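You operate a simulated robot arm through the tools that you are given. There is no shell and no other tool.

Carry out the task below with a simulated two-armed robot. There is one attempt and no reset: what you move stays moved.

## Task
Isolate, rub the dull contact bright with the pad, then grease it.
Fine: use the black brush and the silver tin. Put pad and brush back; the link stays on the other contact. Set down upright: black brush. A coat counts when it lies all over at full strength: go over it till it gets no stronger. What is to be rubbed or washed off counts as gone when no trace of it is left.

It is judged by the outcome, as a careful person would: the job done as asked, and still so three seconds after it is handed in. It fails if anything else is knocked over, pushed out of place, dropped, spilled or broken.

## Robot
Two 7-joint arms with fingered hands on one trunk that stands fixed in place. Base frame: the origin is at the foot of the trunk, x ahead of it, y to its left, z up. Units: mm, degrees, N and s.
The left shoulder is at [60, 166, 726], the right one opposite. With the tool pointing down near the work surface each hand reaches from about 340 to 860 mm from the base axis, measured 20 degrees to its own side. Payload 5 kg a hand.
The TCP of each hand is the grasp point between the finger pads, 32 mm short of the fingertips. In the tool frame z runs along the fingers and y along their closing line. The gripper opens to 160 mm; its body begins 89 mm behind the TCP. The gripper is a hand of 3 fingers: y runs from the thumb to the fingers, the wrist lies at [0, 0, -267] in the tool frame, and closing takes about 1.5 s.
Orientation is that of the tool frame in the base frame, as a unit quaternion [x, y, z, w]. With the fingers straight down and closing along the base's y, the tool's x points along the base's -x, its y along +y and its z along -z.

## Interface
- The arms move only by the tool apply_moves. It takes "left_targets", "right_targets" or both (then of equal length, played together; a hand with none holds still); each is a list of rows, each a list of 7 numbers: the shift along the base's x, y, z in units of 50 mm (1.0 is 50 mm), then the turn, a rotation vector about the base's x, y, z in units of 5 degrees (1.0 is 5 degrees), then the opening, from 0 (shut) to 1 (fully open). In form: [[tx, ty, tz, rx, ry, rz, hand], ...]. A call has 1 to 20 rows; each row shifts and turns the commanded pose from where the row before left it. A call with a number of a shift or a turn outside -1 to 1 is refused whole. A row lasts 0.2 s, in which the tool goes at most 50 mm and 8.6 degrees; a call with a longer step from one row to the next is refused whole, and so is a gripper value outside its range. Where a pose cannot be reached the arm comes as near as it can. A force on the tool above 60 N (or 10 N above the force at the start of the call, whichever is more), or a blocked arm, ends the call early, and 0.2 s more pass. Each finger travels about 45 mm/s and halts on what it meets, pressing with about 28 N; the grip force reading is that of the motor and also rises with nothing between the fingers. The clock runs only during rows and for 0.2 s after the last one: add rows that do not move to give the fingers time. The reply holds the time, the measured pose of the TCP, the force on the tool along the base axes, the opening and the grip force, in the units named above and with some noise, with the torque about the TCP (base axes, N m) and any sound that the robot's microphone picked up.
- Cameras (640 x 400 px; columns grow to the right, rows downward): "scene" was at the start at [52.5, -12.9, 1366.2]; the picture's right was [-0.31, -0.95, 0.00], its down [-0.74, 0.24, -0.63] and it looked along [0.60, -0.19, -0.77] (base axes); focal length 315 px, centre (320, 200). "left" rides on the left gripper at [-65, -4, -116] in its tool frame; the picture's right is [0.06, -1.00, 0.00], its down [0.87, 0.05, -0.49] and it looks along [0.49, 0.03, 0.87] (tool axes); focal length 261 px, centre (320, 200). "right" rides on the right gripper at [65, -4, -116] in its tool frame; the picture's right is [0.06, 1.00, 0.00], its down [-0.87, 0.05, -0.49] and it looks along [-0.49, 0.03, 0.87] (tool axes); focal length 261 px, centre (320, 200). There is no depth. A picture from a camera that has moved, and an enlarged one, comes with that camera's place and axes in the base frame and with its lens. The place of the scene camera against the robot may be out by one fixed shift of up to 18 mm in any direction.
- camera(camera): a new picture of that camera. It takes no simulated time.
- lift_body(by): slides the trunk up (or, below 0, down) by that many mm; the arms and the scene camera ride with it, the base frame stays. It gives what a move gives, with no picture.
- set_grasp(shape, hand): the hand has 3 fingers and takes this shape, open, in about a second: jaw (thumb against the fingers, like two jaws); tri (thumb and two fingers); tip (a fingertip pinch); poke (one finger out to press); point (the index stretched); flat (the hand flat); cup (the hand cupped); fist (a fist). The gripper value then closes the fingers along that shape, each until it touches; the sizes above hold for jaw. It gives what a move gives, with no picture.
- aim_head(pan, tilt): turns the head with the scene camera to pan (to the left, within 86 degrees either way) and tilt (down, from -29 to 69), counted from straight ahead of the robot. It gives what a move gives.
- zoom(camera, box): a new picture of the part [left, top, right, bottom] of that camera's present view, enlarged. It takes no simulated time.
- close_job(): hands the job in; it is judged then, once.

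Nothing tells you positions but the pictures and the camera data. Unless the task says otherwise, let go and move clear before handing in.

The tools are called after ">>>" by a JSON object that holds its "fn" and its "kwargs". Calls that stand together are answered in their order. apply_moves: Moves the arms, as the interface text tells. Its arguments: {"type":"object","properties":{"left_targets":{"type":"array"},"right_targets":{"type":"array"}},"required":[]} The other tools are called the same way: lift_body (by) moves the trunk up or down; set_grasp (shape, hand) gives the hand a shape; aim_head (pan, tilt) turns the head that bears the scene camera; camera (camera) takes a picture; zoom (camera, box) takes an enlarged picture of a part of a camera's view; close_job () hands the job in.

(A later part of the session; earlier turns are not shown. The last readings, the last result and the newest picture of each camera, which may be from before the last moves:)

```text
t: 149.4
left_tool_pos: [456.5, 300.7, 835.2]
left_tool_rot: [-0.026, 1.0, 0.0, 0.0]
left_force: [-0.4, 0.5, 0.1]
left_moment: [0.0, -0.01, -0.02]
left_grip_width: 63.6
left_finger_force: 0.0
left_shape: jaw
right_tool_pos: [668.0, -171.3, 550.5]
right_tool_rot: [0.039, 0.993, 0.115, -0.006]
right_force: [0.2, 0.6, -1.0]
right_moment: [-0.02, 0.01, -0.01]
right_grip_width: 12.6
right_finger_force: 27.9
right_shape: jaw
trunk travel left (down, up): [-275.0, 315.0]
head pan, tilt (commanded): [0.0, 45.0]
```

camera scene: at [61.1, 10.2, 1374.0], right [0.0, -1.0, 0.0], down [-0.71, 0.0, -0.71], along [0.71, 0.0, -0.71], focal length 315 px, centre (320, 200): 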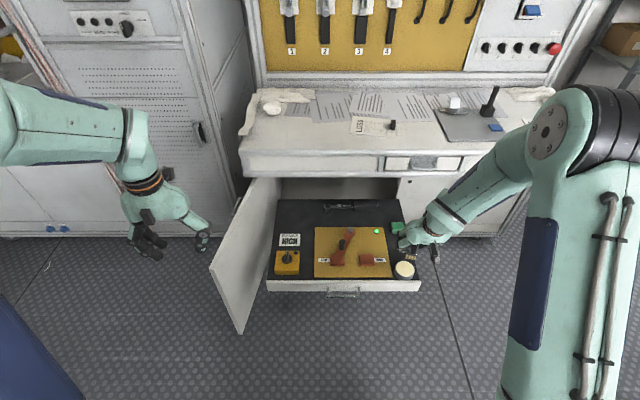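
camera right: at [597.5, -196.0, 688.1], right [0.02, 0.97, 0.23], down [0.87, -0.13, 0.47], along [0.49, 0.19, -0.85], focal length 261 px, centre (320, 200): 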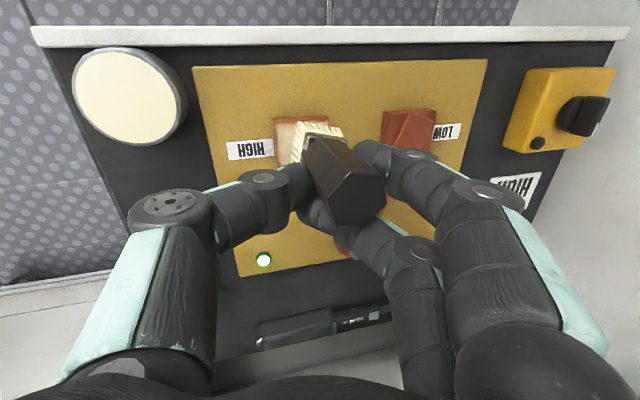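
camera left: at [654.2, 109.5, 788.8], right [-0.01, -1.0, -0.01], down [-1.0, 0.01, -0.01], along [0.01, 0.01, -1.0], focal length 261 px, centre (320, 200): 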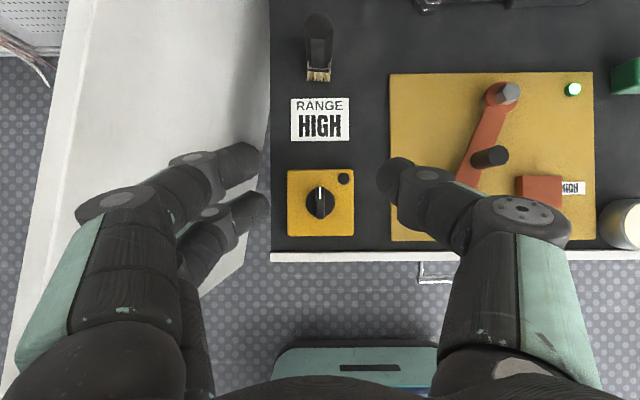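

>>> {"fn": "apply_moves", "kwargs": {"right_targets": [[0, 0, -0.04, 0, 0, 0, 0], [0, 0, -0.03, 0, 0, 0, 0], [0, 0, 0, 0, 0, 0, 0]]}}

```text
t: 150.2
left_tool_pos: [455.7, 300.3, 836.4]
left_tool_rot: [-0.025, 1.0, -0.001, 0.0]
left_force: [-0.4, -0.1, 0.8]
left_moment: [-0.02, 0.01, 0.0]
left_grip_width: 63.5
left_finger_force: 0.0
left_shape: jaw
right_tool_pos: [667.4, -172.4, 546.8]
right_tool_rot: [0.04, 0.993, 0.115, -0.006]
right_force: [-0.3, 0.3, -0.9]
right_moment: [-0.01, -0.03, 0.02]
right_grip_width: 12.8
right_finger_force: 28.1
right_shape: jaw
trunk travel left (down, up): [-275.0, 315.0]
head pan, tilt (commanded): [0.0, 45.0]
```

>>> {"fn": "apply_moves", "kwargs": {"right_targets": [[0, 0, -0.03, 0, 0, 0, 0], [0, 0, -0.02, 0, 0, 0, 0], [0, 0, 0, 0, 0, 0, 0]]}}

>>> {"fn": "zoom", "kwargs": {"camera": "scene", "box": [345, 215, 395, 270]}}

```text
t: 151.0
left_tool_pos: [455.7, 300.8, 834.1]
left_tool_rot: [-0.025, 1.0, -0.001, 0.0]
left_force: [-0.8, 0.5, 0.3]
left_moment: [-0.01, 0.0, 0.0]
left_grip_width: 63.5
left_finger_force: 0.0
left_shape: jaw
right_tool_pos: [667.7, -172.1, 544.5]
right_tool_rot: [0.039, 0.993, 0.115, -0.005]
right_force: [1.1, 0.3, -0.5]
right_moment: [-0.03, -0.02, -0.03]
right_grip_width: 12.6
right_finger_force: 27.6
right_shape: jaw
trunk travel left (down, up): [-275.0, 315.0]
head pan, tilt (commanded): [0.0, 45.0]
```

```text
7.27 times, centred on (370, 242) of scene
camera zoom: at [61.2, 10.2, 1374.0], right [0.0, -1.0, 0.0], down [-0.71, 0.0, -0.71], along [0.71, 0.0, -0.71], focal length 2288 px, centre (-44, -109)
```

zoom: 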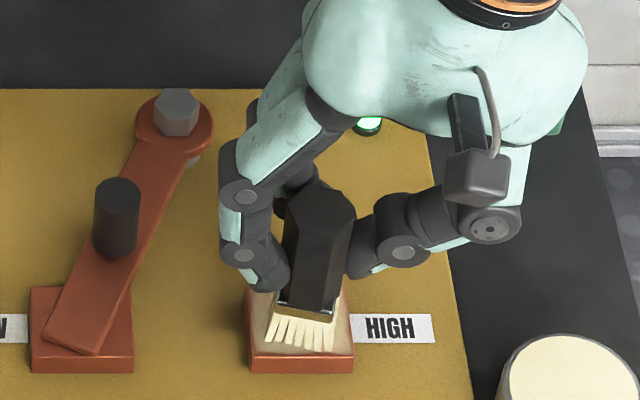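

Almost there; a little lower.

>>> {"fn": "apply_moves", "kwargs": {"right_targets": [[0, 0, -0.03, 0, 0, 0, 0], [0, 0, 0, 0, 0, 0, 0]]}}

```text
t: 151.6
left_tool_pos: [456.3, 300.1, 835.7]
left_tool_rot: [-0.026, 1.0, 0.0, -0.001]
left_force: [-0.4, -0.8, -0.5]
left_moment: [0.01, -0.05, 0.02]
left_grip_width: 63.7
left_finger_force: 0.0
left_shape: jaw
right_tool_pos: [668.3, -170.9, 542.4]
right_tool_rot: [0.039, 0.993, 0.115, -0.005]
right_force: [-0.7, -0.4, -1.4]
right_moment: [0.0, 0.01, -0.02]
right_grip_width: 12.8
right_finger_force: 28.0
right_shape: jaw
trunk travel left (down, up): [-275.0, 315.0]
head pan, tilt (commanded): [0.0, 45.0]
```

>>> {"fn": "apply_moves", "kwargs": {"right_targets": [[0, 0, -0.03, 0, 0, 0, 0], [0, 0, 0, 0, 0, 0, 0]]}}

```text
t: 152.2
left_tool_pos: [456.2, 301.7, 835.1]
left_tool_rot: [-0.025, 1.0, 0.0, 0.0]
left_force: [-0.4, -0.4, 0.3]
left_moment: [-0.01, -0.02, 0.01]
left_grip_width: 63.7
left_finger_force: 0.1
left_shape: jaw
right_tool_pos: [667.1, -172.1, 540.3]
right_tool_rot: [0.04, 0.993, 0.115, -0.005]
right_force: [-0.5, 0.1, 0.0]
right_moment: [0.01, 0.01, 0.02]
right_grip_width: 12.3
right_finger_force: 27.3
right_shape: jaw
trunk travel left (down, up): [-275.0, 315.0]
head pan, tilt (commanded): [0.0, 45.0]
```

>>> {"fn": "apply_moves", "kwargs": {"right_targets": [[0, 0, -0.03, 0, 0, 0, 0], [0, 0, 0, 0, 0, 0, 0]]}}

>>> {"fn": "zoom", "kwargs": {"camera": "scene", "box": [345, 215, 395, 270]}}

```text
t: 152.8
left_tool_pos: [456.6, 300.6, 835.0]
left_tool_rot: [-0.026, 1.0, -0.001, 0.0]
left_force: [-0.3, 0.1, 0.6]
left_moment: [-0.02, -0.01, 0.0]
left_grip_width: 63.5
left_finger_force: 0.1
left_shape: jaw
right_tool_pos: [667.4, -172.6, 539.9]
right_tool_rot: [0.039, 0.993, 0.115, -0.005]
right_force: [0.4, -0.4, 0.2]
right_moment: [0.0, -0.02, -0.02]
right_grip_width: 12.4
right_finger_force: 27.9
right_shape: jaw
trunk travel left (down, up): [-275.0, 315.0]
head pan, tilt (commanded): [0.0, 45.0]
```

```text
7.27 times, centred on (370, 242) of scene
camera zoom: at [61.2, 10.1, 1374.0], right [0.0, -1.0, 0.0], down [-0.71, 0.0, -0.71], along [0.71, 0.0, -0.71], focal length 2288 px, centre (-44, -109)
```

zoom: 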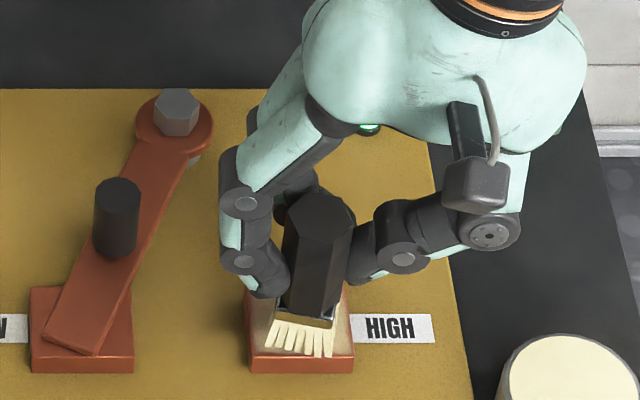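

Still no force. Continuing in 1.5 mm steps, with a 2 mm shift forward.

>>> {"fn": "apply_moves", "kwargs": {"right_targets": [[0.06, 0, -0.02, 0, 0, 0, 0], [0, 0, -0.02, 0, 0, 0, 0], [0, 0, 0, 0, 0, 0, 0]]}}

```text
t: 153.6
left_tool_pos: [456.7, 300.7, 835.1]
left_tool_rot: [-0.026, 1.0, 0.0, 0.001]
left_force: [-0.6, -0.5, -0.1]
left_moment: [0.04, 0.01, -0.03]
left_grip_width: 63.2
left_finger_force: 0.1
left_shape: jaw
right_tool_pos: [671.0, -172.0, 537.6]
right_tool_rot: [0.039, 0.992, 0.116, -0.005]
right_force: [-0.2, 0.4, -1.4]
right_moment: [-0.03, 0.0, -0.03]
right_grip_width: 12.8
right_finger_force: 27.8
right_shape: jaw
trunk travel left (down, up): [-275.0, 315.0]
head pan, tilt (commanded): [0.0, 45.0]
```

>>> {"fn": "apply_moves", "kwargs": {"right_targets": [[0, 0, -0.03, 0, 0, 0, 0], [0, 0, 0, 0, 0, 0, 0]]}}

```text
t: 154.2
left_tool_pos: [456.5, 301.5, 835.1]
left_tool_rot: [-0.026, 1.0, -0.001, 0.0]
left_force: [0.5, -0.1, -0.1]
left_moment: [-0.01, -0.01, 0.0]
left_grip_width: 63.6
left_finger_force: 0.1
left_shape: jaw
right_tool_pos: [671.0, -171.1, 536.6]
right_tool_rot: [0.039, 0.993, 0.116, -0.005]
right_force: [0.3, 0.4, -0.6]
right_moment: [-0.02, -0.02, 0.0]
right_grip_width: 12.7
right_finger_force: 27.9
right_shape: jaw
trunk travel left (down, up): [-275.0, 315.0]
head pan, tilt (commanded): [0.0, 45.0]
```

>>> {"fn": "apply_moves", "kwargs": {"right_targets": [[0, 0, -0.03, 0, 0, 0, 0], [0, 0, 0, 0, 0, 0, 0]]}}

>>> {"fn": "zoom", "kwargs": {"camera": "scene", "box": [345, 225, 395, 270]}}

>>> {"fn": "zoom", "kwargs": {"camera": "right", "box": [240, 80, 410, 230]}}

```text
t: 154.8
left_tool_pos: [456.8, 300.5, 833.9]
left_tool_rot: [-0.027, 1.0, 0.001, -0.001]
left_force: [-0.7, 0.6, -0.3]
left_moment: [-0.03, 0.01, 0.01]
left_grip_width: 63.7
left_finger_force: 0.1
left_shape: jaw
right_tool_pos: [671.4, -170.7, 534.8]
right_tool_rot: [0.039, 0.993, 0.115, -0.004]
right_force: [0.1, -0.4, -0.7]
right_moment: [0.0, 0.02, 0.01]
right_grip_width: 12.5
right_finger_force: 27.9
right_shape: jaw
trunk travel left (down, up): [-275.0, 315.0]
head pan, tilt (commanded): [0.0, 45.0]
```

```text
8.89 times, centred on (370, 248) of scene
camera zoom: at [61.2, 10.1, 1374.0], right [0.0, -1.0, 0.0], down [-0.71, 0.0, -0.71], along [0.71, 0.0, -0.71], focal length 2797 px, centre (-124, -222)
```

zoom: 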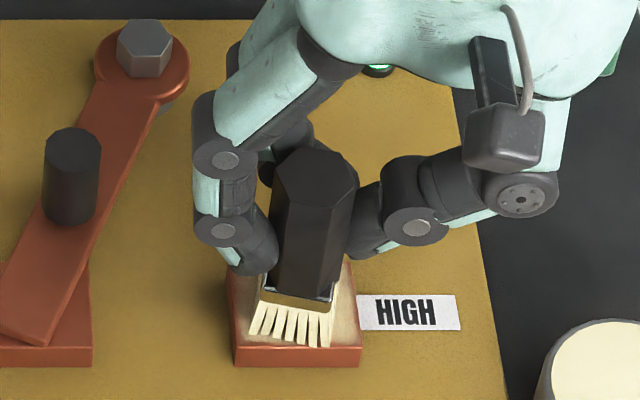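

```text
2.67 times, centred on (325, 155) of right
camera zoom: at [604.8, -196.3, 648.3], right [0.02, 0.97, 0.23], down [0.87, -0.13, 0.47], along [0.49, 0.19, -0.85], focal length 695 px, centre (307, 320)
```

zoom: 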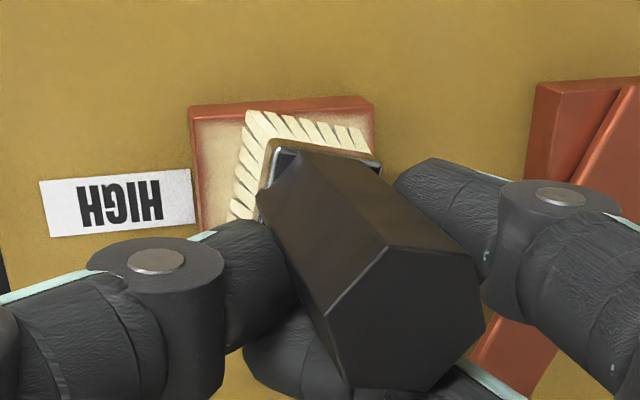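

The bristles still don't bear. I'll keep lowering until they touch.

>>> {"fn": "apply_moves", "kwargs": {"right_targets": [[0, 0, -0.04, 0, 0, 0, 0], [0, 0, -0.02, 0, 0, 0, 0], [0, 0, 0, 0, 0, 0, 0]]}}

```text
t: 155.6
left_tool_pos: [456.4, 301.3, 835.8]
left_tool_rot: [-0.027, 1.0, 0.0, 0.0]
left_force: [-0.5, -0.7, -0.2]
left_moment: [-0.04, -0.02, -0.04]
left_grip_width: 63.6
left_finger_force: 0.0
left_shape: jaw
right_tool_pos: [671.1, -172.5, 532.6]
right_tool_rot: [0.038, 0.993, 0.115, -0.004]
right_force: [1.0, -1.6, 11.1]
right_moment: [0.14, 0.05, 0.0]
right_grip_width: 13.0
right_finger_force: 28.0
right_shape: jaw
trunk travel left (down, up): [-275.0, 315.0]
head pan, tilt (commanded): [0.0, 45.0]
```

The brush stands on the contact. I'll open the hand to let it stand there.

>>> {"fn": "apply_moves", "kwargs": {"right_targets": [[0, 0, 0.01, 0, 0, 0, 0.1], [0, 0, 0, 0, 0, 0, 0.2], [0, 0, 0, 0, 0, 0, 0.35], [0, 0, 0, 0, 0, 0, 0.5], [0, 0, 0, 0, 0, 0, 0.5], [0, 0, 0, 0, 0, 0, 0.5]]}}

>>> {"fn": "camera", "kwargs": {"camera": "right"}}

>>> {"fn": "zoom", "kwargs": {"camera": "scene", "box": [345, 215, 395, 270]}}

```text
t: 157.0
left_tool_pos: [457.5, 300.4, 834.8]
left_tool_rot: [-0.026, 1.0, 0.0, 0.0]
left_force: [0.5, -0.1, 1.0]
left_moment: [0.02, 0.0, 0.02]
left_grip_width: 63.6
left_finger_force: 0.0
left_shape: jaw
right_tool_pos: [671.0, -171.4, 531.9]
right_tool_rot: [0.039, 0.993, 0.115, -0.005]
right_force: [0.5, 0.1, -0.1]
right_moment: [0.03, 0.02, 0.02]
right_grip_width: 79.5
right_finger_force: 0.0
right_shape: jaw
trunk travel left (down, up): [-275.0, 315.0]
head pan, tilt (commanded): [0.0, 45.0]
```

```text
taken
camera right: at [604.7, -196.5, 645.7], right [0.02, 0.97, 0.23], down [0.87, -0.13, 0.47], along [0.49, 0.19, -0.85], focal length 261 px, centre (320, 200)
```

right: 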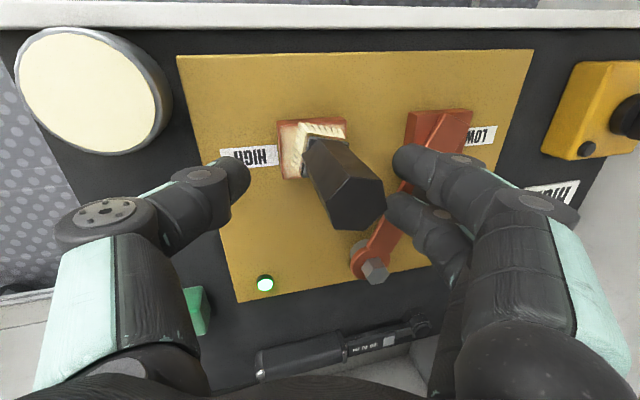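

```text
7.27 times, centred on (370, 242) of scene
camera zoom: at [61.2, 10.2, 1374.0], right [0.0, -1.0, 0.0], down [-0.71, 0.0, -0.71], along [0.71, 0.0, -0.71], focal length 2288 px, centre (-44, -109)
```

zoom: 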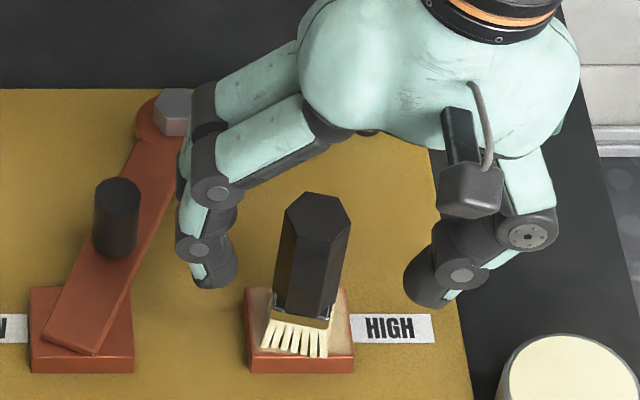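

The brush stands upright by itself on the contact. I'll rise clear and square the hand up for a fresh grip.

>>> {"fn": "apply_moves", "kwargs": {"right_targets": [[0, -0.1, 0.2, 0, 0, 0, 0.5], [0, 0, 0.5, 0, 0, 0, 0.5], [0, 0, 0.7, 0, 0, 0, 0.5], [0, 0, 0.5, -0.88, -0.04, 0.3, 0.5], [0, 0, 0.3, -0.88, -0.04, 0.3, 0.5], [0, 0, 0, -0.88, -0.04, 0.3, 0.5], [0, 0, 0, 0, 0, 0, 0.5]]}}

>>> {"fn": "camera", "kwargs": {"camera": "right"}}

>>> {"fn": "zoom", "kwargs": {"camera": "scene", "box": [345, 225, 395, 270]}}

```text
t: 158.6
left_tool_pos: [456.4, 300.6, 834.2]
left_tool_rot: [-0.026, 1.0, 0.001, 0.001]
left_force: [-0.1, 0.5, 1.2]
left_moment: [-0.01, 0.01, 0.0]
left_grip_width: 63.4
left_finger_force: 0.0
left_shape: jaw
right_tool_pos: [671.4, -176.9, 642.4]
right_tool_rot: [0.0, 1.0, -0.001, 0.0]
right_force: [-0.7, -0.1, -0.3]
right_moment: [0.01, -0.02, 0.02]
right_grip_width: 79.1
right_finger_force: 0.1
right_shape: jaw
trunk travel left (down, up): [-275.0, 315.0]
head pan, tilt (commanded): [0.0, 45.0]
```

```text
taken
camera right: at [604.4, -180.0, 759.5], right [-0.06, 1.0, 0.0], down [0.87, 0.05, 0.49], along [0.49, 0.03, -0.87], focal length 261 px, centre (320, 200)
```

right: 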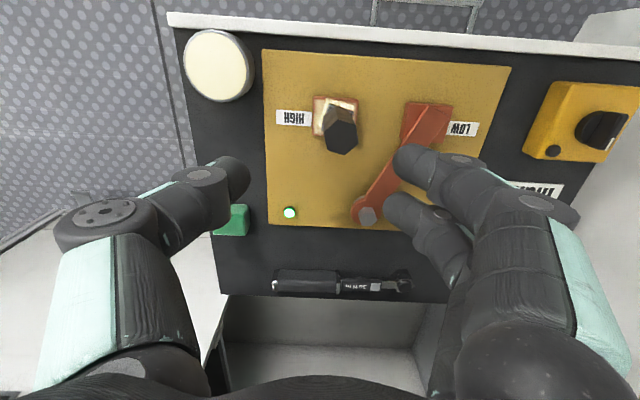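

```text
8.89 times, centred on (370, 248) of scene
camera zoom: at [61.2, 10.3, 1374.0], right [0.0, -1.0, 0.0], down [-0.71, 0.0, -0.71], along [0.71, 0.0, -0.71], focal length 2797 px, centre (-124, -222)
```

zoom: 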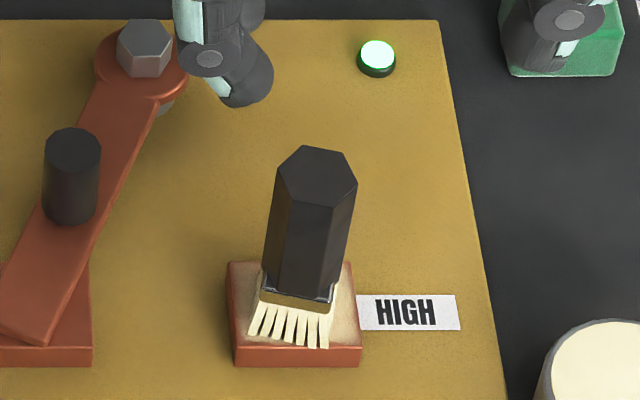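

The hand is square again. I'll zoom to measure the brush's position and hex orientation.

>>> {"fn": "zoom", "kwargs": {"camera": "right", "box": [290, 80, 390, 170]}}

>>> {"fn": "zoom", "kwargs": {"camera": "scene", "box": [355, 235, 390, 270]}}

```text
4.44 times, centred on (340, 125) of right
camera zoom: at [604.4, -180.0, 759.5], right [-0.06, 1.0, 0.0], down [0.87, 0.05, 0.49], along [0.49, 0.03, -0.87], focal length 1158 px, centre (231, 533)
```

zoom: 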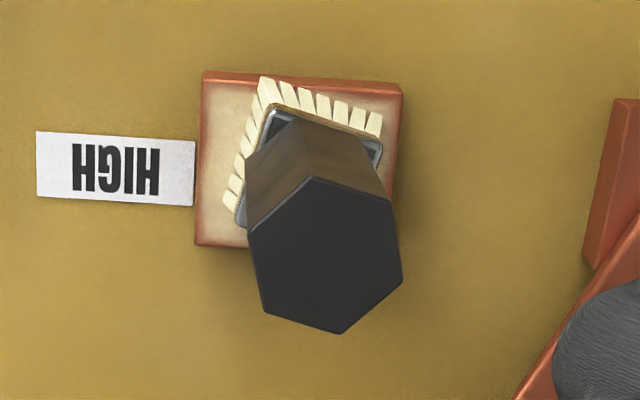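

```text
11.43 times, centred on (372, 252) of scene
camera zoom: at [61.2, 10.3, 1374.0], right [0.0, -1.0, 0.0], down [-0.71, 0.0, -0.71], along [0.71, 0.0, -0.71], focal length 3596 px, centre (-280, -400)
```

zoom: 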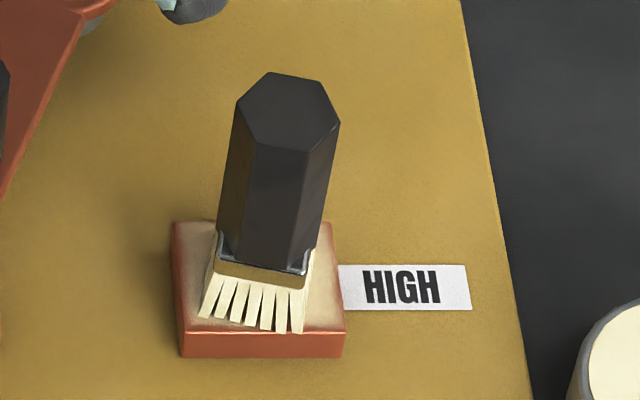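

The brush axis is at (662,−159), yawed about −18°. I'll turn the hand −18° to match its corners, centre over it and descend part way.

>>> {"fn": "apply_moves", "kwargs": {"right_targets": [[-0.047, 0.09, 0, 0, 0, -0.9, 0.45], [-0.047, 0.09, 0, 0, 0, -0.9, 0.45], [-0.047, 0.09, 0, 0, 0, -0.9, 0.45], [-0.047, 0.09, 0, 0, 0, -0.9, 0.45], [0, 0, -0.5, 0, 0, 0, 0.45], [0, 0, -0.3, 0, 0, 0, 0.45], [0, 0, 0, 0, 0, 0, 0.45]]}}

>>> {"fn": "camera", "kwargs": {"camera": "right"}}

```text
t: 160.2
left_tool_pos: [457.0, 300.3, 835.4]
left_tool_rot: [-0.026, 1.0, 0.0, 0.0]
left_force: [-0.3, -0.1, -0.5]
left_moment: [0.0, 0.03, -0.02]
left_grip_width: 63.9
left_finger_force: 0.1
left_shape: jaw
right_tool_pos: [659.7, -158.4, 601.6]
right_tool_rot: [0.156, 0.988, -0.001, 0.0]
right_force: [-0.9, 0.6, 0.3]
right_moment: [-0.01, 0.01, -0.01]
right_grip_width: 72.5
right_finger_force: 0.1
right_shape: jaw
trunk travel left (down, up): [-275.0, 315.0]
head pan, tilt (commanded): [0.0, 45.0]
```

```text
taken
camera right: at [596.3, -141.6, 717.7], right [0.25, 0.97, 0.0], down [0.84, -0.22, 0.49], along [0.48, -0.12, -0.87], focal length 261 px, centre (320, 200)
```

right: 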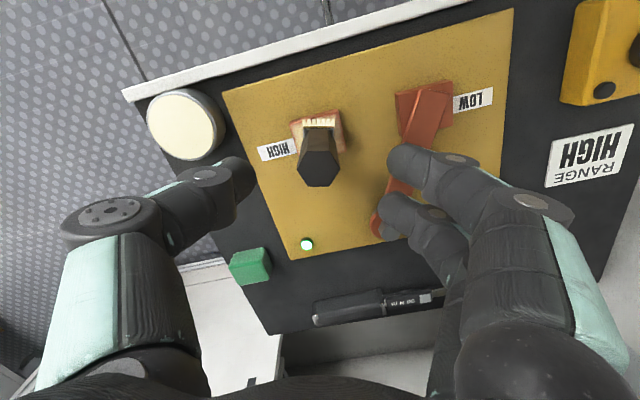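

Aligned: the brush's corners face thumb and fingers. I'll descend and grip it.

>>> {"fn": "apply_moves", "kwargs": {"right_targets": [[0, 0, -0.5, 0, 0, 0, 0.45], [0, 0, -0.5, 0, 0, 0, 0.45], [0, 0, -0.35, 0, 0, 0, 0.45], [0, 0, 0, 0, 0, 0, 0.45]]}}

>>> {"fn": "camera", "kwargs": {"camera": "right"}}

>>> {"fn": "zoom", "kwargs": {"camera": "scene", "box": [335, 215, 395, 270]}}

```text
t: 161.2
left_tool_pos: [456.4, 302.0, 835.1]
left_tool_rot: [-0.026, 1.0, 0.0, -0.001]
left_force: [-0.5, 0.4, -0.5]
left_moment: [0.0, 0.03, -0.02]
left_grip_width: 63.7
left_finger_force: 0.1
left_shape: jaw
right_tool_pos: [660.7, -156.2, 534.5]
right_tool_rot: [0.156, 0.988, 0.002, 0.0]
right_force: [0.0, -0.1, 0.2]
right_moment: [0.02, 0.01, 0.0]
right_grip_width: 72.5
right_finger_force: 0.0
right_shape: jaw
trunk travel left (down, up): [-275.0, 315.0]
head pan, tilt (commanded): [0.0, 45.0]
```

```text
taken
camera right: at [596.8, -140.9, 651.0], right [0.25, 0.97, 0.0], down [0.84, -0.22, 0.49], along [0.48, -0.12, -0.87], focal length 261 px, centre (320, 200)
```

right: 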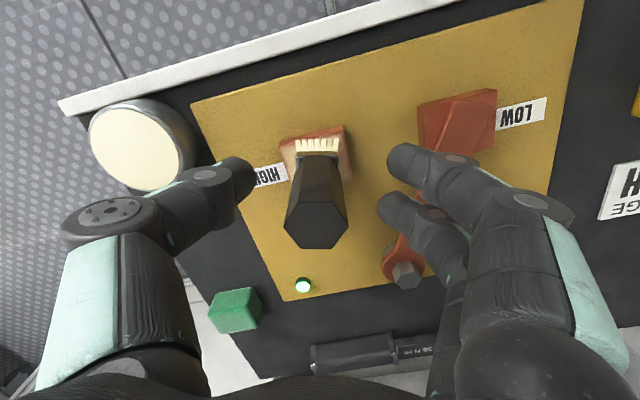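

```text
7.27 times, centred on (365, 242) of scene
camera zoom: at [61.2, 10.2, 1374.0], right [0.0, -1.0, 0.0], down [-0.71, 0.0, -0.71], along [0.71, 0.0, -0.71], focal length 2288 px, centre (-7, -109)
```

zoom: 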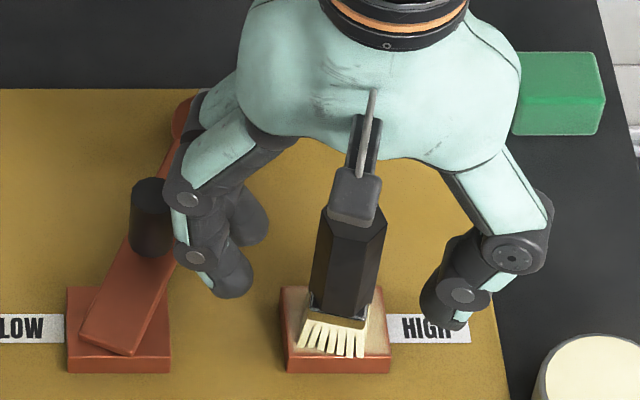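

Everything is lined up. Closing on the brush.

>>> {"fn": "apply_moves", "kwargs": {"right_targets": [[0, 0, 0, 0, 0, 0, 0.35], [0, 0, 0, 0, 0, 0, 0.28], [0, 0, 0, 0, 0, 0, 0.2], [0, 0, 0, 0, 0, 0, 0.1], [0, 0, 0, 0, 0, 0, 0.0], [0, 0, 0, 0, 0, 0, 0.0], [0, 0, 0, 0, 0, 0, 0.0]]}}

>>> {"fn": "camera", "kwargs": {"camera": "right"}}

>>> {"fn": "zoom", "kwargs": {"camera": "scene", "box": [335, 215, 395, 270]}}

```text
t: 162.8
left_tool_pos: [457.3, 300.9, 835.5]
left_tool_rot: [-0.026, 1.0, -0.001, 0.001]
left_force: [0.4, 0.3, -0.1]
left_moment: [0.01, 0.02, -0.01]
left_grip_width: 63.7
left_finger_force: 0.1
left_shape: jaw
right_tool_pos: [660.6, -157.7, 534.7]
right_tool_rot: [0.156, 0.988, -0.001, 0.0]
right_force: [-0.1, -0.3, 0.3]
right_moment: [0.01, -0.01, 0.02]
right_grip_width: 14.5
right_finger_force: 28.0
right_shape: jaw
trunk travel left (down, up): [-275.0, 315.0]
head pan, tilt (commanded): [0.0, 45.0]
```

```text
taken
camera right: at [596.6, -140.9, 651.1], right [0.25, 0.97, 0.0], down [0.84, -0.22, 0.49], along [0.48, -0.12, -0.87], focal length 261 px, centre (320, 200)
```

right: 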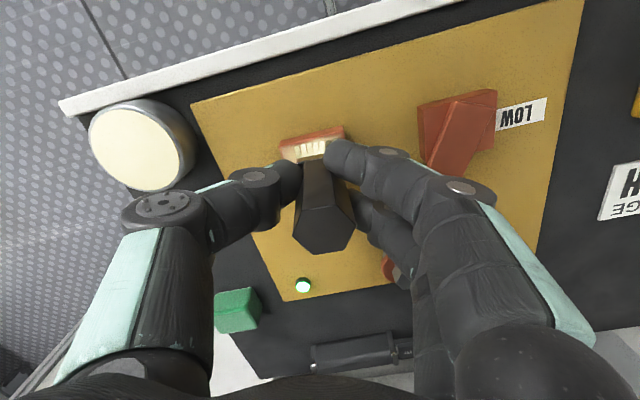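

```text
7.27 times, centred on (365, 242) of scene
camera zoom: at [61.2, 10.2, 1374.0], right [0.0, -1.0, 0.0], down [-0.71, 0.0, -0.71], along [0.71, 0.0, -0.71], focal length 2288 px, centre (-7, -109)
```

zoom: 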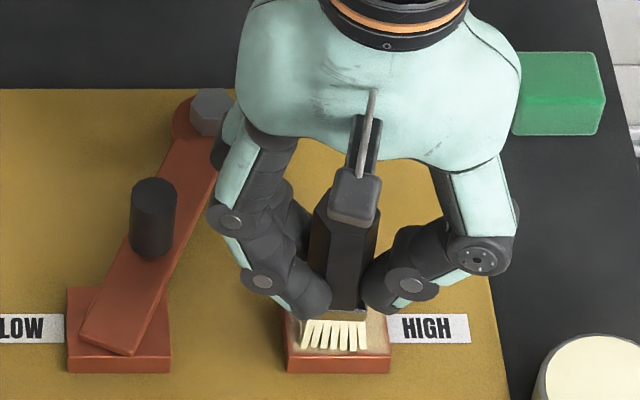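

Firm grip with the brush upright. I'll lift it, take a fresh load from the tin, then continue the coat.

>>> {"fn": "apply_moves", "kwargs": {"right_targets": [[0, 0, 0.3, 0, 0, 0, 0], [0, 0, 0.5, 0, 0, 0, 0], [-0.18, -0.6, 0, 0, 0, 0, 0], [-0.18, -0.6, 0, 0, 0, 0, 0], [-0.18, -0.6, 0, 0, 0, 0, 0], [-0.18, -0.62, 0, 0, 0, 0, 0], [0, 0, -0.3, 0, 0, 0, 0], [0, 0, -0.26, 0, 0, 0, 0], [0, 0, 0, 0, 0, 0, 0]]}}

>>> {"fn": "camera", "kwargs": {"camera": "right"}}

>>> {"fn": "zoom", "kwargs": {"camera": "scene", "box": [370, 225, 430, 285]}}

>>> {"fn": "zoom", "kwargs": {"camera": "scene", "box": [355, 240, 385, 265]}}

```text
t: 164.8
left_tool_pos: [456.6, 299.8, 835.1]
left_tool_rot: [-0.026, 1.0, 0.0, 0.001]
left_force: [-0.1, 0.6, -0.6]
left_moment: [0.0, 0.01, -0.03]
left_grip_width: 63.6
left_finger_force: 0.0
left_shape: jaw
right_tool_pos: [623.9, -279.6, 545.7]
right_tool_rot: [0.157, 0.988, -0.001, 0.0]
right_force: [-0.1, 0.0, 0.0]
right_moment: [0.03, -0.03, 0.0]
right_grip_width: 14.4
right_finger_force: 28.3
right_shape: jaw
trunk travel left (down, up): [-275.0, 315.0]
head pan, tilt (commanded): [0.0, 45.0]
```

```text
taken
camera right: at [559.7, -262.7, 662.2], right [0.25, 0.97, 0.0], down [0.84, -0.22, 0.49], along [0.48, -0.12, -0.87], focal length 261 px, centre (320, 200)
```

right: 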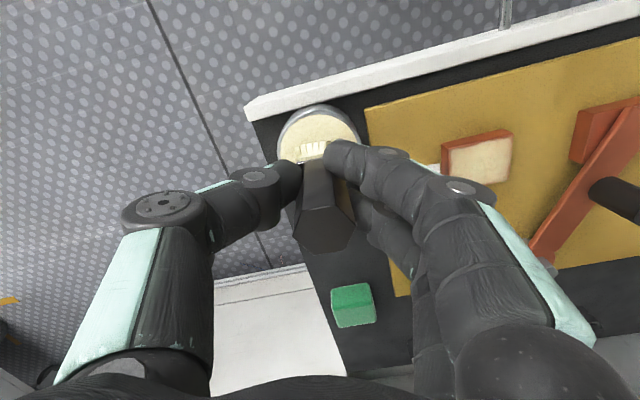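

```text
6.67 times, centred on (400, 255) of scene
camera zoom: at [61.2, 10.1, 1374.0], right [0.0, -1.0, 0.0], down [-0.71, 0.0, -0.71], along [0.71, 0.0, -0.71], focal length 2098 px, centre (-213, -167)
```

zoom: 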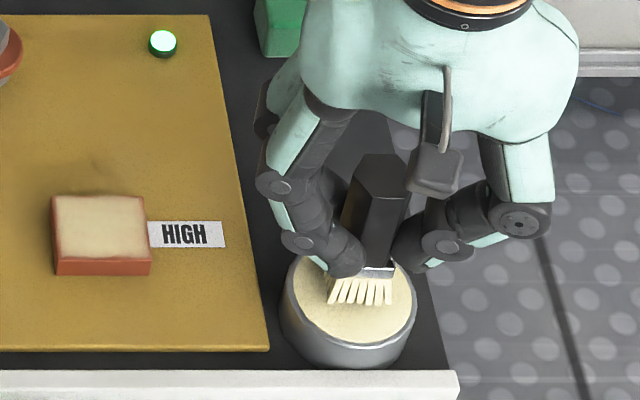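

```text
16.00 times, centred on (370, 252) of scene
camera zoom: at [61.2, 10.1, 1374.0], right [0.0, -1.0, 0.0], down [-0.71, 0.0, -0.71], along [0.71, 0.0, -0.71], focal length 5034 px, centre (-480, -640)
```

zoom: 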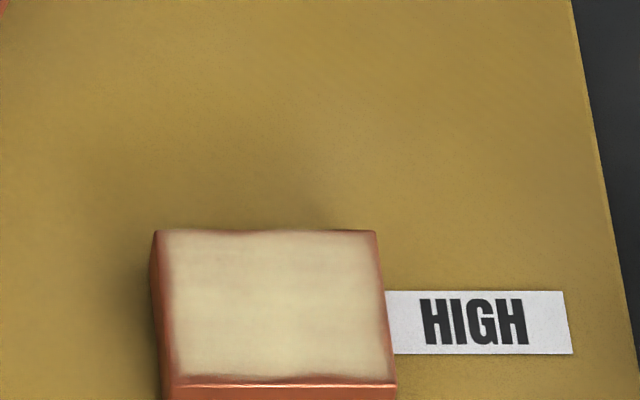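

The coat looks stronger. Dipping gently for a fresh load.

>>> {"fn": "apply_moves", "kwargs": {"right_targets": [[0, 0, -0.05, 0, 0, 0, 0], [0, 0, -0.04, 0, 0, 0, 0], [0, 0, 0, 0, 0, 0, 0]]}}

```text
t: 165.6
left_tool_pos: [456.4, 300.0, 834.9]
left_tool_rot: [-0.027, 1.0, 0.001, 0.0]
left_force: [0.2, -0.3, 0.2]
left_moment: [-0.01, 0.01, -0.02]
left_grip_width: 63.5
left_finger_force: 0.0
left_shape: jaw
right_tool_pos: [625.0, -279.4, 541.9]
right_tool_rot: [0.157, 0.988, 0.0, 0.001]
right_force: [-0.2, 0.1, 0.1]
right_moment: [0.04, 0.04, 0.02]
right_grip_width: 14.3
right_finger_force: 27.9
right_shape: jaw
trunk travel left (down, up): [-275.0, 315.0]
head pan, tilt (commanded): [0.0, 45.0]
```

>>> {"fn": "apply_moves", "kwargs": {"right_targets": [[0, 0, -0.03, 0, 0, 0, 0], [0, 0, -0.02, 0, 0, 0, 0], [0, 0, 0, 0, 0, 0, 0]]}}

```text
t: 166.4
left_tool_pos: [456.6, 301.1, 835.9]
left_tool_rot: [-0.026, 1.0, 0.001, 0.001]
left_force: [0.2, -0.5, -0.3]
left_moment: [-0.01, 0.02, -0.01]
left_grip_width: 63.8
left_finger_force: 0.0
left_shape: jaw
right_tool_pos: [625.0, -280.2, 539.2]
right_tool_rot: [0.156, 0.988, 0.0, 0.001]
right_force: [-1.8, 0.0, 4.9]
right_moment: [0.06, 0.0, -0.03]
right_grip_width: 14.1
right_finger_force: 27.4
right_shape: jaw
trunk travel left (down, up): [-275.0, 315.0]
head pan, tilt (commanded): [0.0, 45.0]
```

Loaded again. Back to the contact, lowering to a light touch.

>>> {"fn": "apply_moves", "kwargs": {"right_targets": [[0, 0, 0.3, 0, 0, 0, 0], [0, 0, 0.4, 0, 0, 0, 0], [0.193, 0.605, 0, 0, 0, 0, 0], [0.193, 0.605, 0, 0, 0, 0, 0], [0.193, 0.605, 0, 0, 0, 0, 0], [0.193, 0.605, 0, 0, 0, 0, 0], [0, 0, -0.4, 0, 0, 0, 0], [0, 0, -0.32, 0, 0, 0, 0], [0, 0, -0.06, 0, 0, 0, 0], [0, 0, 0, 0, 0, 0, 0]]}}

```text
t: 168.6
left_tool_pos: [456.8, 301.0, 836.1]
left_tool_rot: [-0.027, 1.0, 0.0, 0.0]
left_force: [0.0, -0.6, -0.3]
left_moment: [0.01, -0.03, -0.02]
left_grip_width: 63.7
left_finger_force: 0.0
left_shape: jaw
right_tool_pos: [662.7, -157.3, 534.7]
right_tool_rot: [0.156, 0.988, -0.001, 0.0]
right_force: [0.2, -0.2, 0.0]
right_moment: [0.01, 0.01, -0.01]
right_grip_width: 14.3
right_finger_force: 28.0
right_shape: jaw
trunk travel left (down, up): [-275.0, 315.0]
head pan, tilt (commanded): [0.0, 45.0]
```

Just at the surface. I'll press very lightly and stroke across the middle.

>>> {"fn": "apply_moves", "kwargs": {"right_targets": [[0, 0, -0.04, 0, 0, 0, 0], [0, 0.4, 0, 0, 0, 0, 0], [0, -0.4, 0, 0, 0, 0, 0], [0, -0.4, 0, 0, 0, 0, 0], [0, 0.4, 0, 0, 0, 0, 0], [0, 0.4, 0, 0, 0, 0, 0], [0, -0.4, 0, 0, 0, 0, 0], [0, -0.4, 0, 0, 0, 0, 0], [0, 0.4, 0, 0, 0, 0, 0]]}}

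>>> {"fn": "camera", "kwargs": {"camera": "right"}}

```text
t: 170.6
left_tool_pos: [456.0, 300.4, 835.6]
left_tool_rot: [-0.025, 1.0, 0.0, 0.0]
left_force: [-0.5, 0.5, 0.3]
left_moment: [0.05, -0.03, -0.02]
left_grip_width: 63.4
left_finger_force: 0.1
left_shape: jaw
right_tool_pos: [662.1, -159.3, 533.8]
right_tool_rot: [0.158, 0.987, 0.0, 0.0]
right_force: [-0.6, -3.2, 6.9]
right_moment: [-0.1, -0.04, -0.03]
right_grip_width: 14.4
right_finger_force: 28.5
right_shape: jaw
trunk travel left (down, up): [-275.0, 315.0]
head pan, tilt (commanded): [0.0, 45.0]
```

```text
taken
camera right: at [598.2, -142.1, 650.3], right [0.25, 0.97, 0.0], down [0.84, -0.22, 0.49], along [0.48, -0.12, -0.87], focal length 261 px, centre (320, 200)
```

right: 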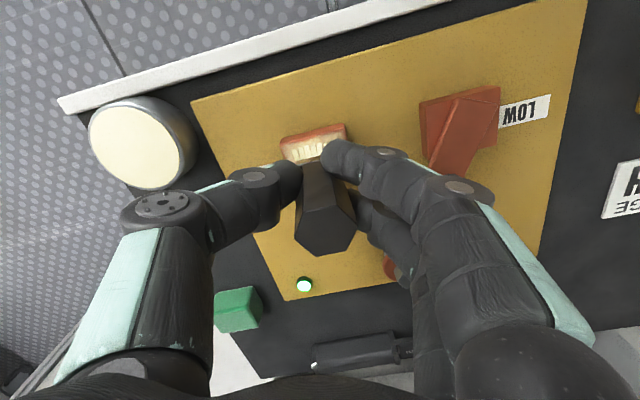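

The brush stays put in the grip. Next the far band, then the near band.

>>> {"fn": "apply_moves", "kwargs": {"right_targets": [[0, 0, 0.06, 0, 0, 0, 0], [0.24, 0, 0, 0, 0, 0, 0], [0, 0, -0.06, 0, 0, 0, 0], [0, 0.4, 0, 0, 0, 0, 0], [0, -0.4, 0, 0, 0, 0, 0], [0, -0.4, 0, 0, 0, 0, 0], [0, 0.4, 0, 0, 0, 0, 0], [0, 0.4, 0, 0, 0, 0, 0], [0, -0.4, 0, 0, 0, 0, 0], [0, -0.4, 0, 0, 0, 0, 0], [0, 0.4, 0, 0, 0, 0, 0], [0, 0.4, 0, 0, 0, 0, 0], [0, -0.4, 0, 0, 0, 0, 0], [0, -0.4, 0, 0, 0, 0, 0], [0, 0.4, 0, 0, 0, 0, 0]]}}

>>> {"fn": "apply_moves", "kwargs": {"right_targets": [[0, 0, 0.06, 0, 0, 0, 0], [-0.25, 0, 0, 0, 0, 0, 0], [-0.25, 0, 0, 0, 0, 0, 0], [0, 0, -0.06, 0, 0, 0, 0], [0, 0.4, 0, 0, 0, 0, 0], [0, -0.4, 0, 0, 0, 0, 0], [0, -0.4, 0, 0, 0, 0, 0], [0, 0.4, 0, 0, 0, 0, 0], [0, 0.4, 0, 0, 0, 0, 0], [0, -0.4, 0, 0, 0, 0, 0], [0, -0.4, 0, 0, 0, 0, 0], [0, 0.4, 0, 0, 0, 0, 0], [0, 0.4, 0, 0, 0, 0, 0], [0, -0.4, 0, 0, 0, 0, 0], [0, -0.4, 0, 0, 0, 0, 0], [0, 0.4, 0, 0, 0, 0, 0], [0, 0, 0.5, 0, 0, 0, 0], [0.26, -0.6, 0.3, 0, 0, 0, 0], [0, -0.9, 0, 0, 0, 0, 0]]}}

>>> {"fn": "zoom", "kwargs": {"camera": "scene", "box": [355, 240, 385, 265]}}

>>> {"fn": "camera", "kwargs": {"camera": "right"}}

>>> {"fn": "zoom", "kwargs": {"camera": "scene", "box": [260, 190, 430, 296]}}

```text
t: 173.8
left_tool_pos: [454.8, 301.1, 836.2]
left_tool_rot: [-0.026, 1.0, -0.001, 0.001]
left_force: [-1.1, 0.1, -0.2]
left_moment: [-0.02, 0.0, 0.02]
left_grip_width: 63.7
left_finger_force: 0.1
left_shape: jaw
right_tool_pos: [675.2, -160.5, 534.0]
right_tool_rot: [0.158, 0.987, -0.002, 0.001]
right_force: [-3.9, -7.7, 13.7]
right_moment: [-0.38, 0.09, -0.1]
right_grip_width: 14.8
right_finger_force: 28.0
right_shape: jaw
trunk travel left (down, up): [-275.0, 315.0]
head pan, tilt (commanded): [0.0, 45.0]
```

```text
t: 177.8
left_tool_pos: [456.2, 299.7, 835.4]
left_tool_rot: [-0.025, 1.0, 0.0, 0.0]
left_force: [0.0, -0.4, -0.4]
left_moment: [0.01, 0.01, -0.01]
left_grip_width: 63.7
left_finger_force: 0.1
left_shape: jaw
right_tool_pos: [662.3, -236.8, 574.6]
right_tool_rot: [0.157, 0.988, 0.001, -0.001]
right_force: [0.7, 0.5, 0.3]
right_moment: [-0.01, 0.02, -0.03]
right_grip_width: 13.8
right_finger_force: 27.5
right_shape: jaw
trunk travel left (down, up): [-275.0, 315.0]
head pan, tilt (commanded): [0.0, 45.0]
```

```text
16.00 times, centred on (370, 252) of scene
camera zoom: at [61.3, 9.8, 1374.0], right [0.0, -1.0, 0.0], down [-0.71, 0.0, -0.71], along [0.71, 0.0, -0.71], focal length 5034 px, centre (-480, -640)
```

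zoom: 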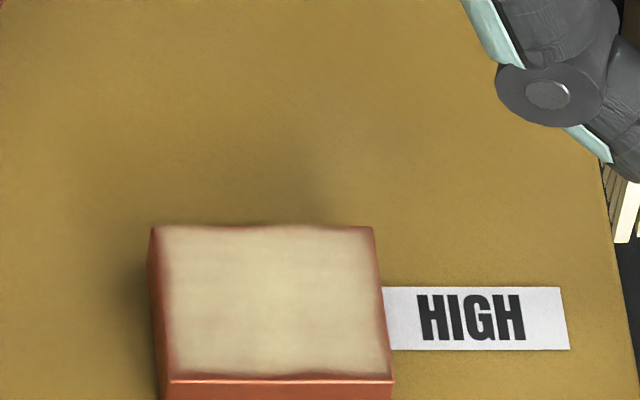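

```text
taken
camera right: at [598.7, -219.9, 690.7], right [0.25, 0.97, 0.0], down [0.84, -0.22, 0.49], along [0.48, -0.12, -0.87], focal length 261 px, centre (320, 200)
```

right: 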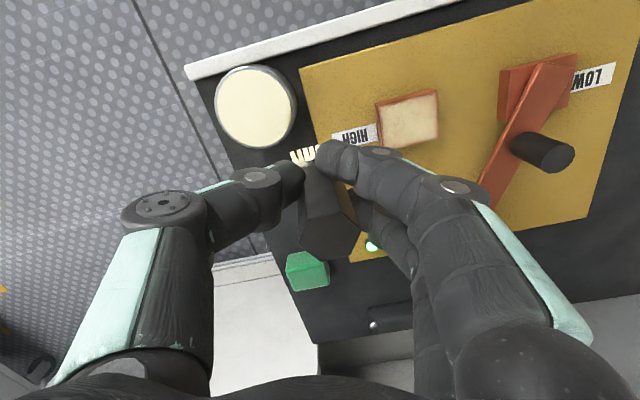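

```text
3.76 times, centred on (345, 243) of scene
camera zoom: at [61.3, 9.8, 1374.0], right [0.0, -1.0, 0.0], down [-0.71, 0.0, -0.71], along [0.71, 0.0, -0.71], focal length 1185 px, centre (226, 38)
```

zoom: 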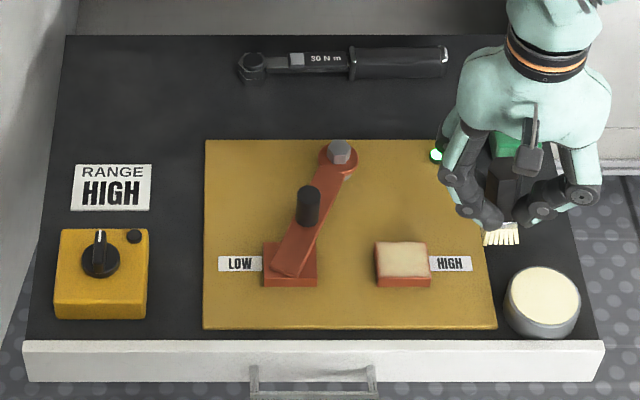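

The coat covers the face; I'll zoom in from the right camera to judge strength and edges.

>>> {"fn": "zoom", "kwargs": {"camera": "right", "box": [365, 80, 450, 155]}}

>>> {"fn": "zoom", "kwargs": {"camera": "right", "box": [260, 120, 390, 280]}}

```text
5.33 times, centred on (408, 118) of right
camera zoom: at [598.7, -219.9, 690.7], right [0.25, 0.97, 0.0], down [0.84, -0.22, 0.49], along [0.48, -0.12, -0.87], focal length 1390 px, centre (-147, 640)
```

zoom: 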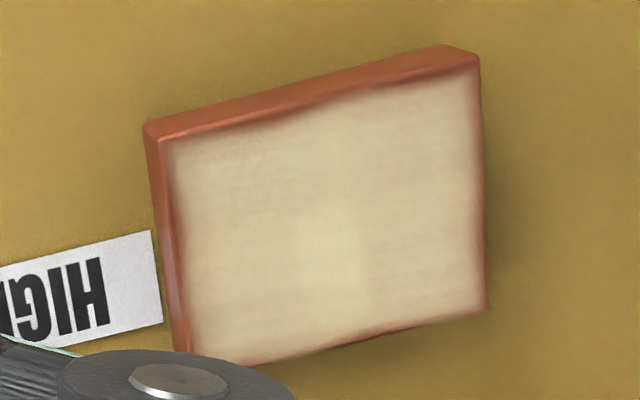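

```text
2.50 times, centred on (325, 200) of right
camera zoom: at [598.7, -219.9, 690.7], right [0.25, 0.97, 0.0], down [0.84, -0.22, 0.49], along [0.48, -0.12, -0.87], focal length 652 px, centre (308, 200)
```

zoom: 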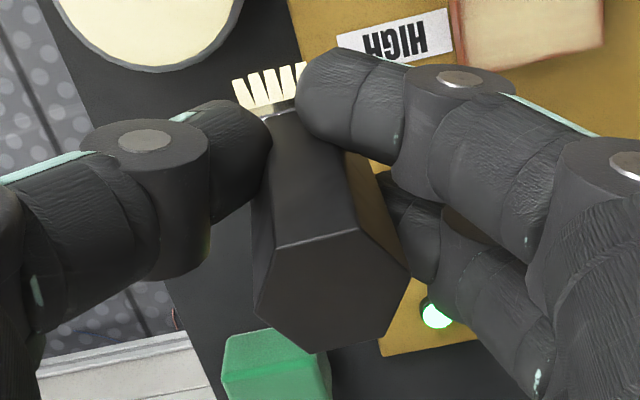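

A thin uncoated rim remains along the edges. I'll take a fresh load and then paint right along the edges.

>>> {"fn": "apply_moves", "kwargs": {"right_targets": [[-0.38, -0.43, 0, 0, 0, 0, 0], [-0.38, -0.43, 0, 0, 0, 0, 0], [0, 0, -0.4, 0, 0, 0, 0], [0, 0, -0.26, 0, 0, 0, 0], [0, 0, -0.04, 0, 0, 0, 0], [0, 0, 0, 0, 0, 0, 0]]}}

```text
t: 179.2
left_tool_pos: [456.6, 302.3, 834.3]
left_tool_rot: [-0.026, 1.0, 0.001, 0.0]
left_force: [1.0, -1.1, 0.2]
left_moment: [-0.01, -0.01, 0.0]
left_grip_width: 63.6
left_finger_force: 0.1
left_shape: jaw
right_tool_pos: [624.3, -277.7, 539.2]
right_tool_rot: [0.157, 0.988, 0.0, 0.002]
right_force: [-0.4, -1.5, 7.0]
right_moment: [0.05, -0.15, 0.0]
right_grip_width: 13.8
right_finger_force: 27.8
right_shape: jaw
trunk travel left (down, up): [-275.0, 315.0]
head pan, tilt (commanded): [0.0, 45.0]
```

Loaded. Now to the near edge of the contact.

>>> {"fn": "apply_moves", "kwargs": {"right_targets": [[0, 0, 0.3, 0, 0, 0, 0], [0, 0, 0.4, 0, 0, 0, 0], [0.112, 0.6, 0, 0, 0, 0, 0], [0.112, 0.6, 0, 0, 0, 0, 0], [0.112, 0.6, 0, 0, 0, 0, 0], [0.112, 0.6, 0, 0, 0, 0, 0], [0, 0, -0.4, 0, 0, 0, 0], [0, 0, -0.3, 0, 0, 0, 0], [0, 0, -0.06, 0, 0, 0, 0], [0, 0, 0, 0, 0, 0, 0]]}}

>>> {"fn": "camera", "kwargs": {"camera": "right"}}

>>> {"fn": "zoom", "kwargs": {"camera": "scene", "box": [345, 225, 395, 270]}}

```text
t: 181.4
left_tool_pos: [455.9, 301.3, 835.8]
left_tool_rot: [-0.026, 1.0, 0.0, 0.0]
left_force: [-0.6, 0.6, 0.5]
left_moment: [-0.03, -0.01, 0.0]
left_grip_width: 63.7
left_finger_force: 0.0
left_shape: jaw
right_tool_pos: [647.6, -157.5, 536.6]
right_tool_rot: [0.157, 0.988, 0.0, 0.0]
right_force: [-0.1, 0.5, -0.6]
right_moment: [-0.03, -0.01, 0.01]
right_grip_width: 12.3
right_finger_force: 27.7
right_shape: jaw
trunk travel left (down, up): [-275.0, 315.0]
head pan, tilt (commanded): [0.0, 45.0]
```

```text
taken
camera right: at [584.1, -140.6, 651.9], right [0.25, 0.97, 0.0], down [0.84, -0.22, 0.49], along [0.48, -0.12, -0.87], focal length 261 px, centre (320, 200)
```

right: 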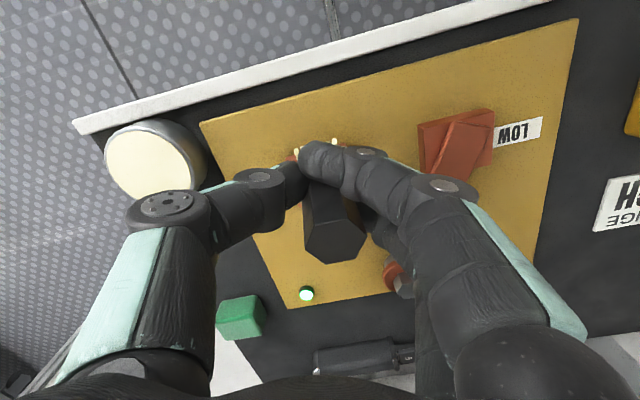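

```text
8.89 times, centred on (370, 248) of scene
camera zoom: at [61.2, 10.1, 1374.0], right [0.0, -1.0, 0.0], down [-0.71, 0.0, -0.71], along [0.71, 0.0, -0.71], focal length 2797 px, centre (-124, -222)
```

zoom: 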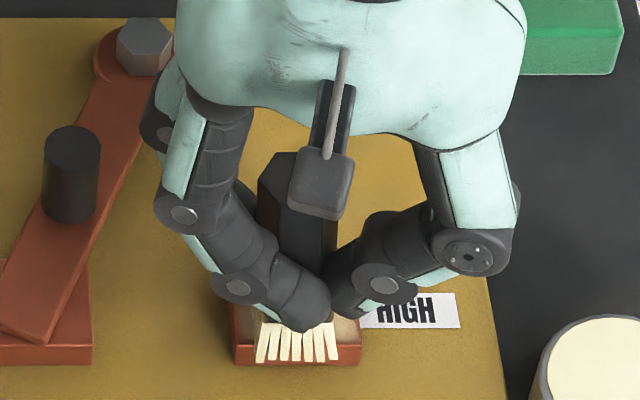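

The fingers seem to be slipping toward the front of the handle. Let me look closely before doing more.

>>> {"fn": "zoom", "kwargs": {"camera": "right", "box": [250, 120, 410, 280]}}

>>> {"fn": "zoom", "kwargs": {"camera": "scene", "box": [355, 230, 385, 266]}}

```text
2.50 times, centred on (330, 200) of right
camera zoom: at [584.1, -140.6, 651.9], right [0.25, 0.97, 0.0], down [0.84, -0.22, 0.49], along [0.48, -0.12, -0.87], focal length 652 px, centre (295, 200)
```

zoom: 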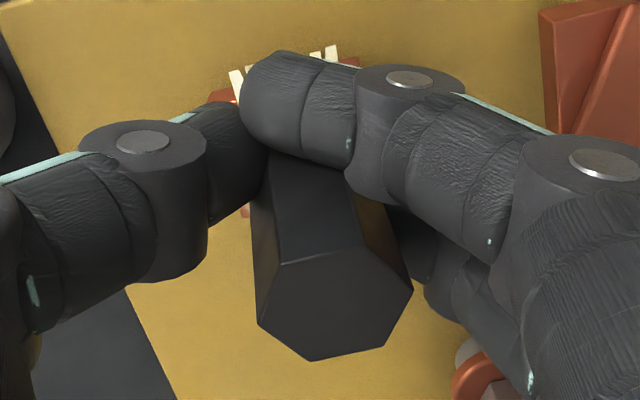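

```text
11.11 times, centred on (370, 248) of scene
camera zoom: at [61.2, 10.1, 1374.0], right [0.0, -1.0, 0.0], down [-0.71, 0.0, -0.71], along [0.71, 0.0, -0.71], focal length 3496 px, centre (-236, -333)
```

zoom: 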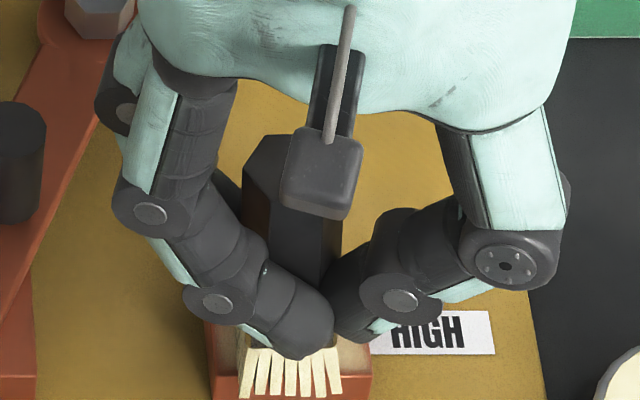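

One finger has slid around the handle; I'd better stand the brush on the contact again and re-grip it exactly centred. Moving it over the middle first.

>>> {"fn": "apply_moves", "kwargs": {"right_targets": [[0, 0, 0.2, 0, 0, 0, 0], [0.3, 0, 0, 0, 0, 0, 0], [0, 0, 0, 0, 0, 0, 0]]}}

>>> {"fn": "camera", "kwargs": {"camera": "right"}}

>>> {"fn": "zoom", "kwargs": {"camera": "scene", "box": [345, 220, 395, 270]}}

```text
t: 182.2
left_tool_pos: [457.1, 301.2, 835.4]
left_tool_rot: [-0.026, 1.0, -0.001, -0.001]
left_force: [-0.2, 0.0, 0.0]
left_moment: [0.0, 0.0, -0.02]
left_grip_width: 63.4
left_finger_force: 0.0
left_shape: jaw
right_tool_pos: [661.9, -157.5, 545.3]
right_tool_rot: [0.157, 0.988, 0.0, 0.001]
right_force: [0.2, -1.0, -0.2]
right_moment: [-0.02, 0.02, 0.01]
right_grip_width: 12.4
right_finger_force: 27.7
right_shape: jaw
trunk travel left (down, up): [-275.0, 315.0]
head pan, tilt (commanded): [0.0, 45.0]
```

```text
taken
camera right: at [598.9, -140.6, 661.7], right [0.25, 0.97, 0.0], down [0.84, -0.22, 0.49], along [0.48, -0.12, -0.87], focal length 261 px, centre (320, 200)
```

right: 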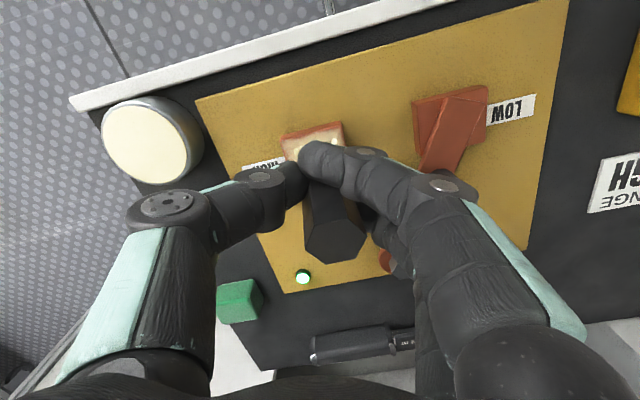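

```text
8.00 times, centred on (370, 245) of scene
camera zoom: at [61.4, 10.1, 1374.0], right [0.0, -1.0, 0.0], down [-0.71, 0.0, -0.71], along [0.71, 0.0, -0.71], focal length 2517 px, centre (-80, -160)
```

zoom: 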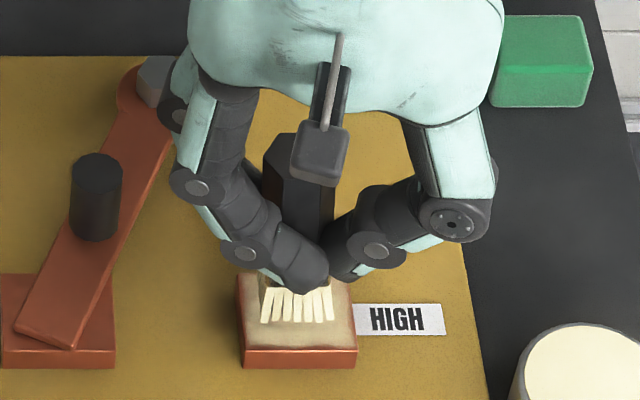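

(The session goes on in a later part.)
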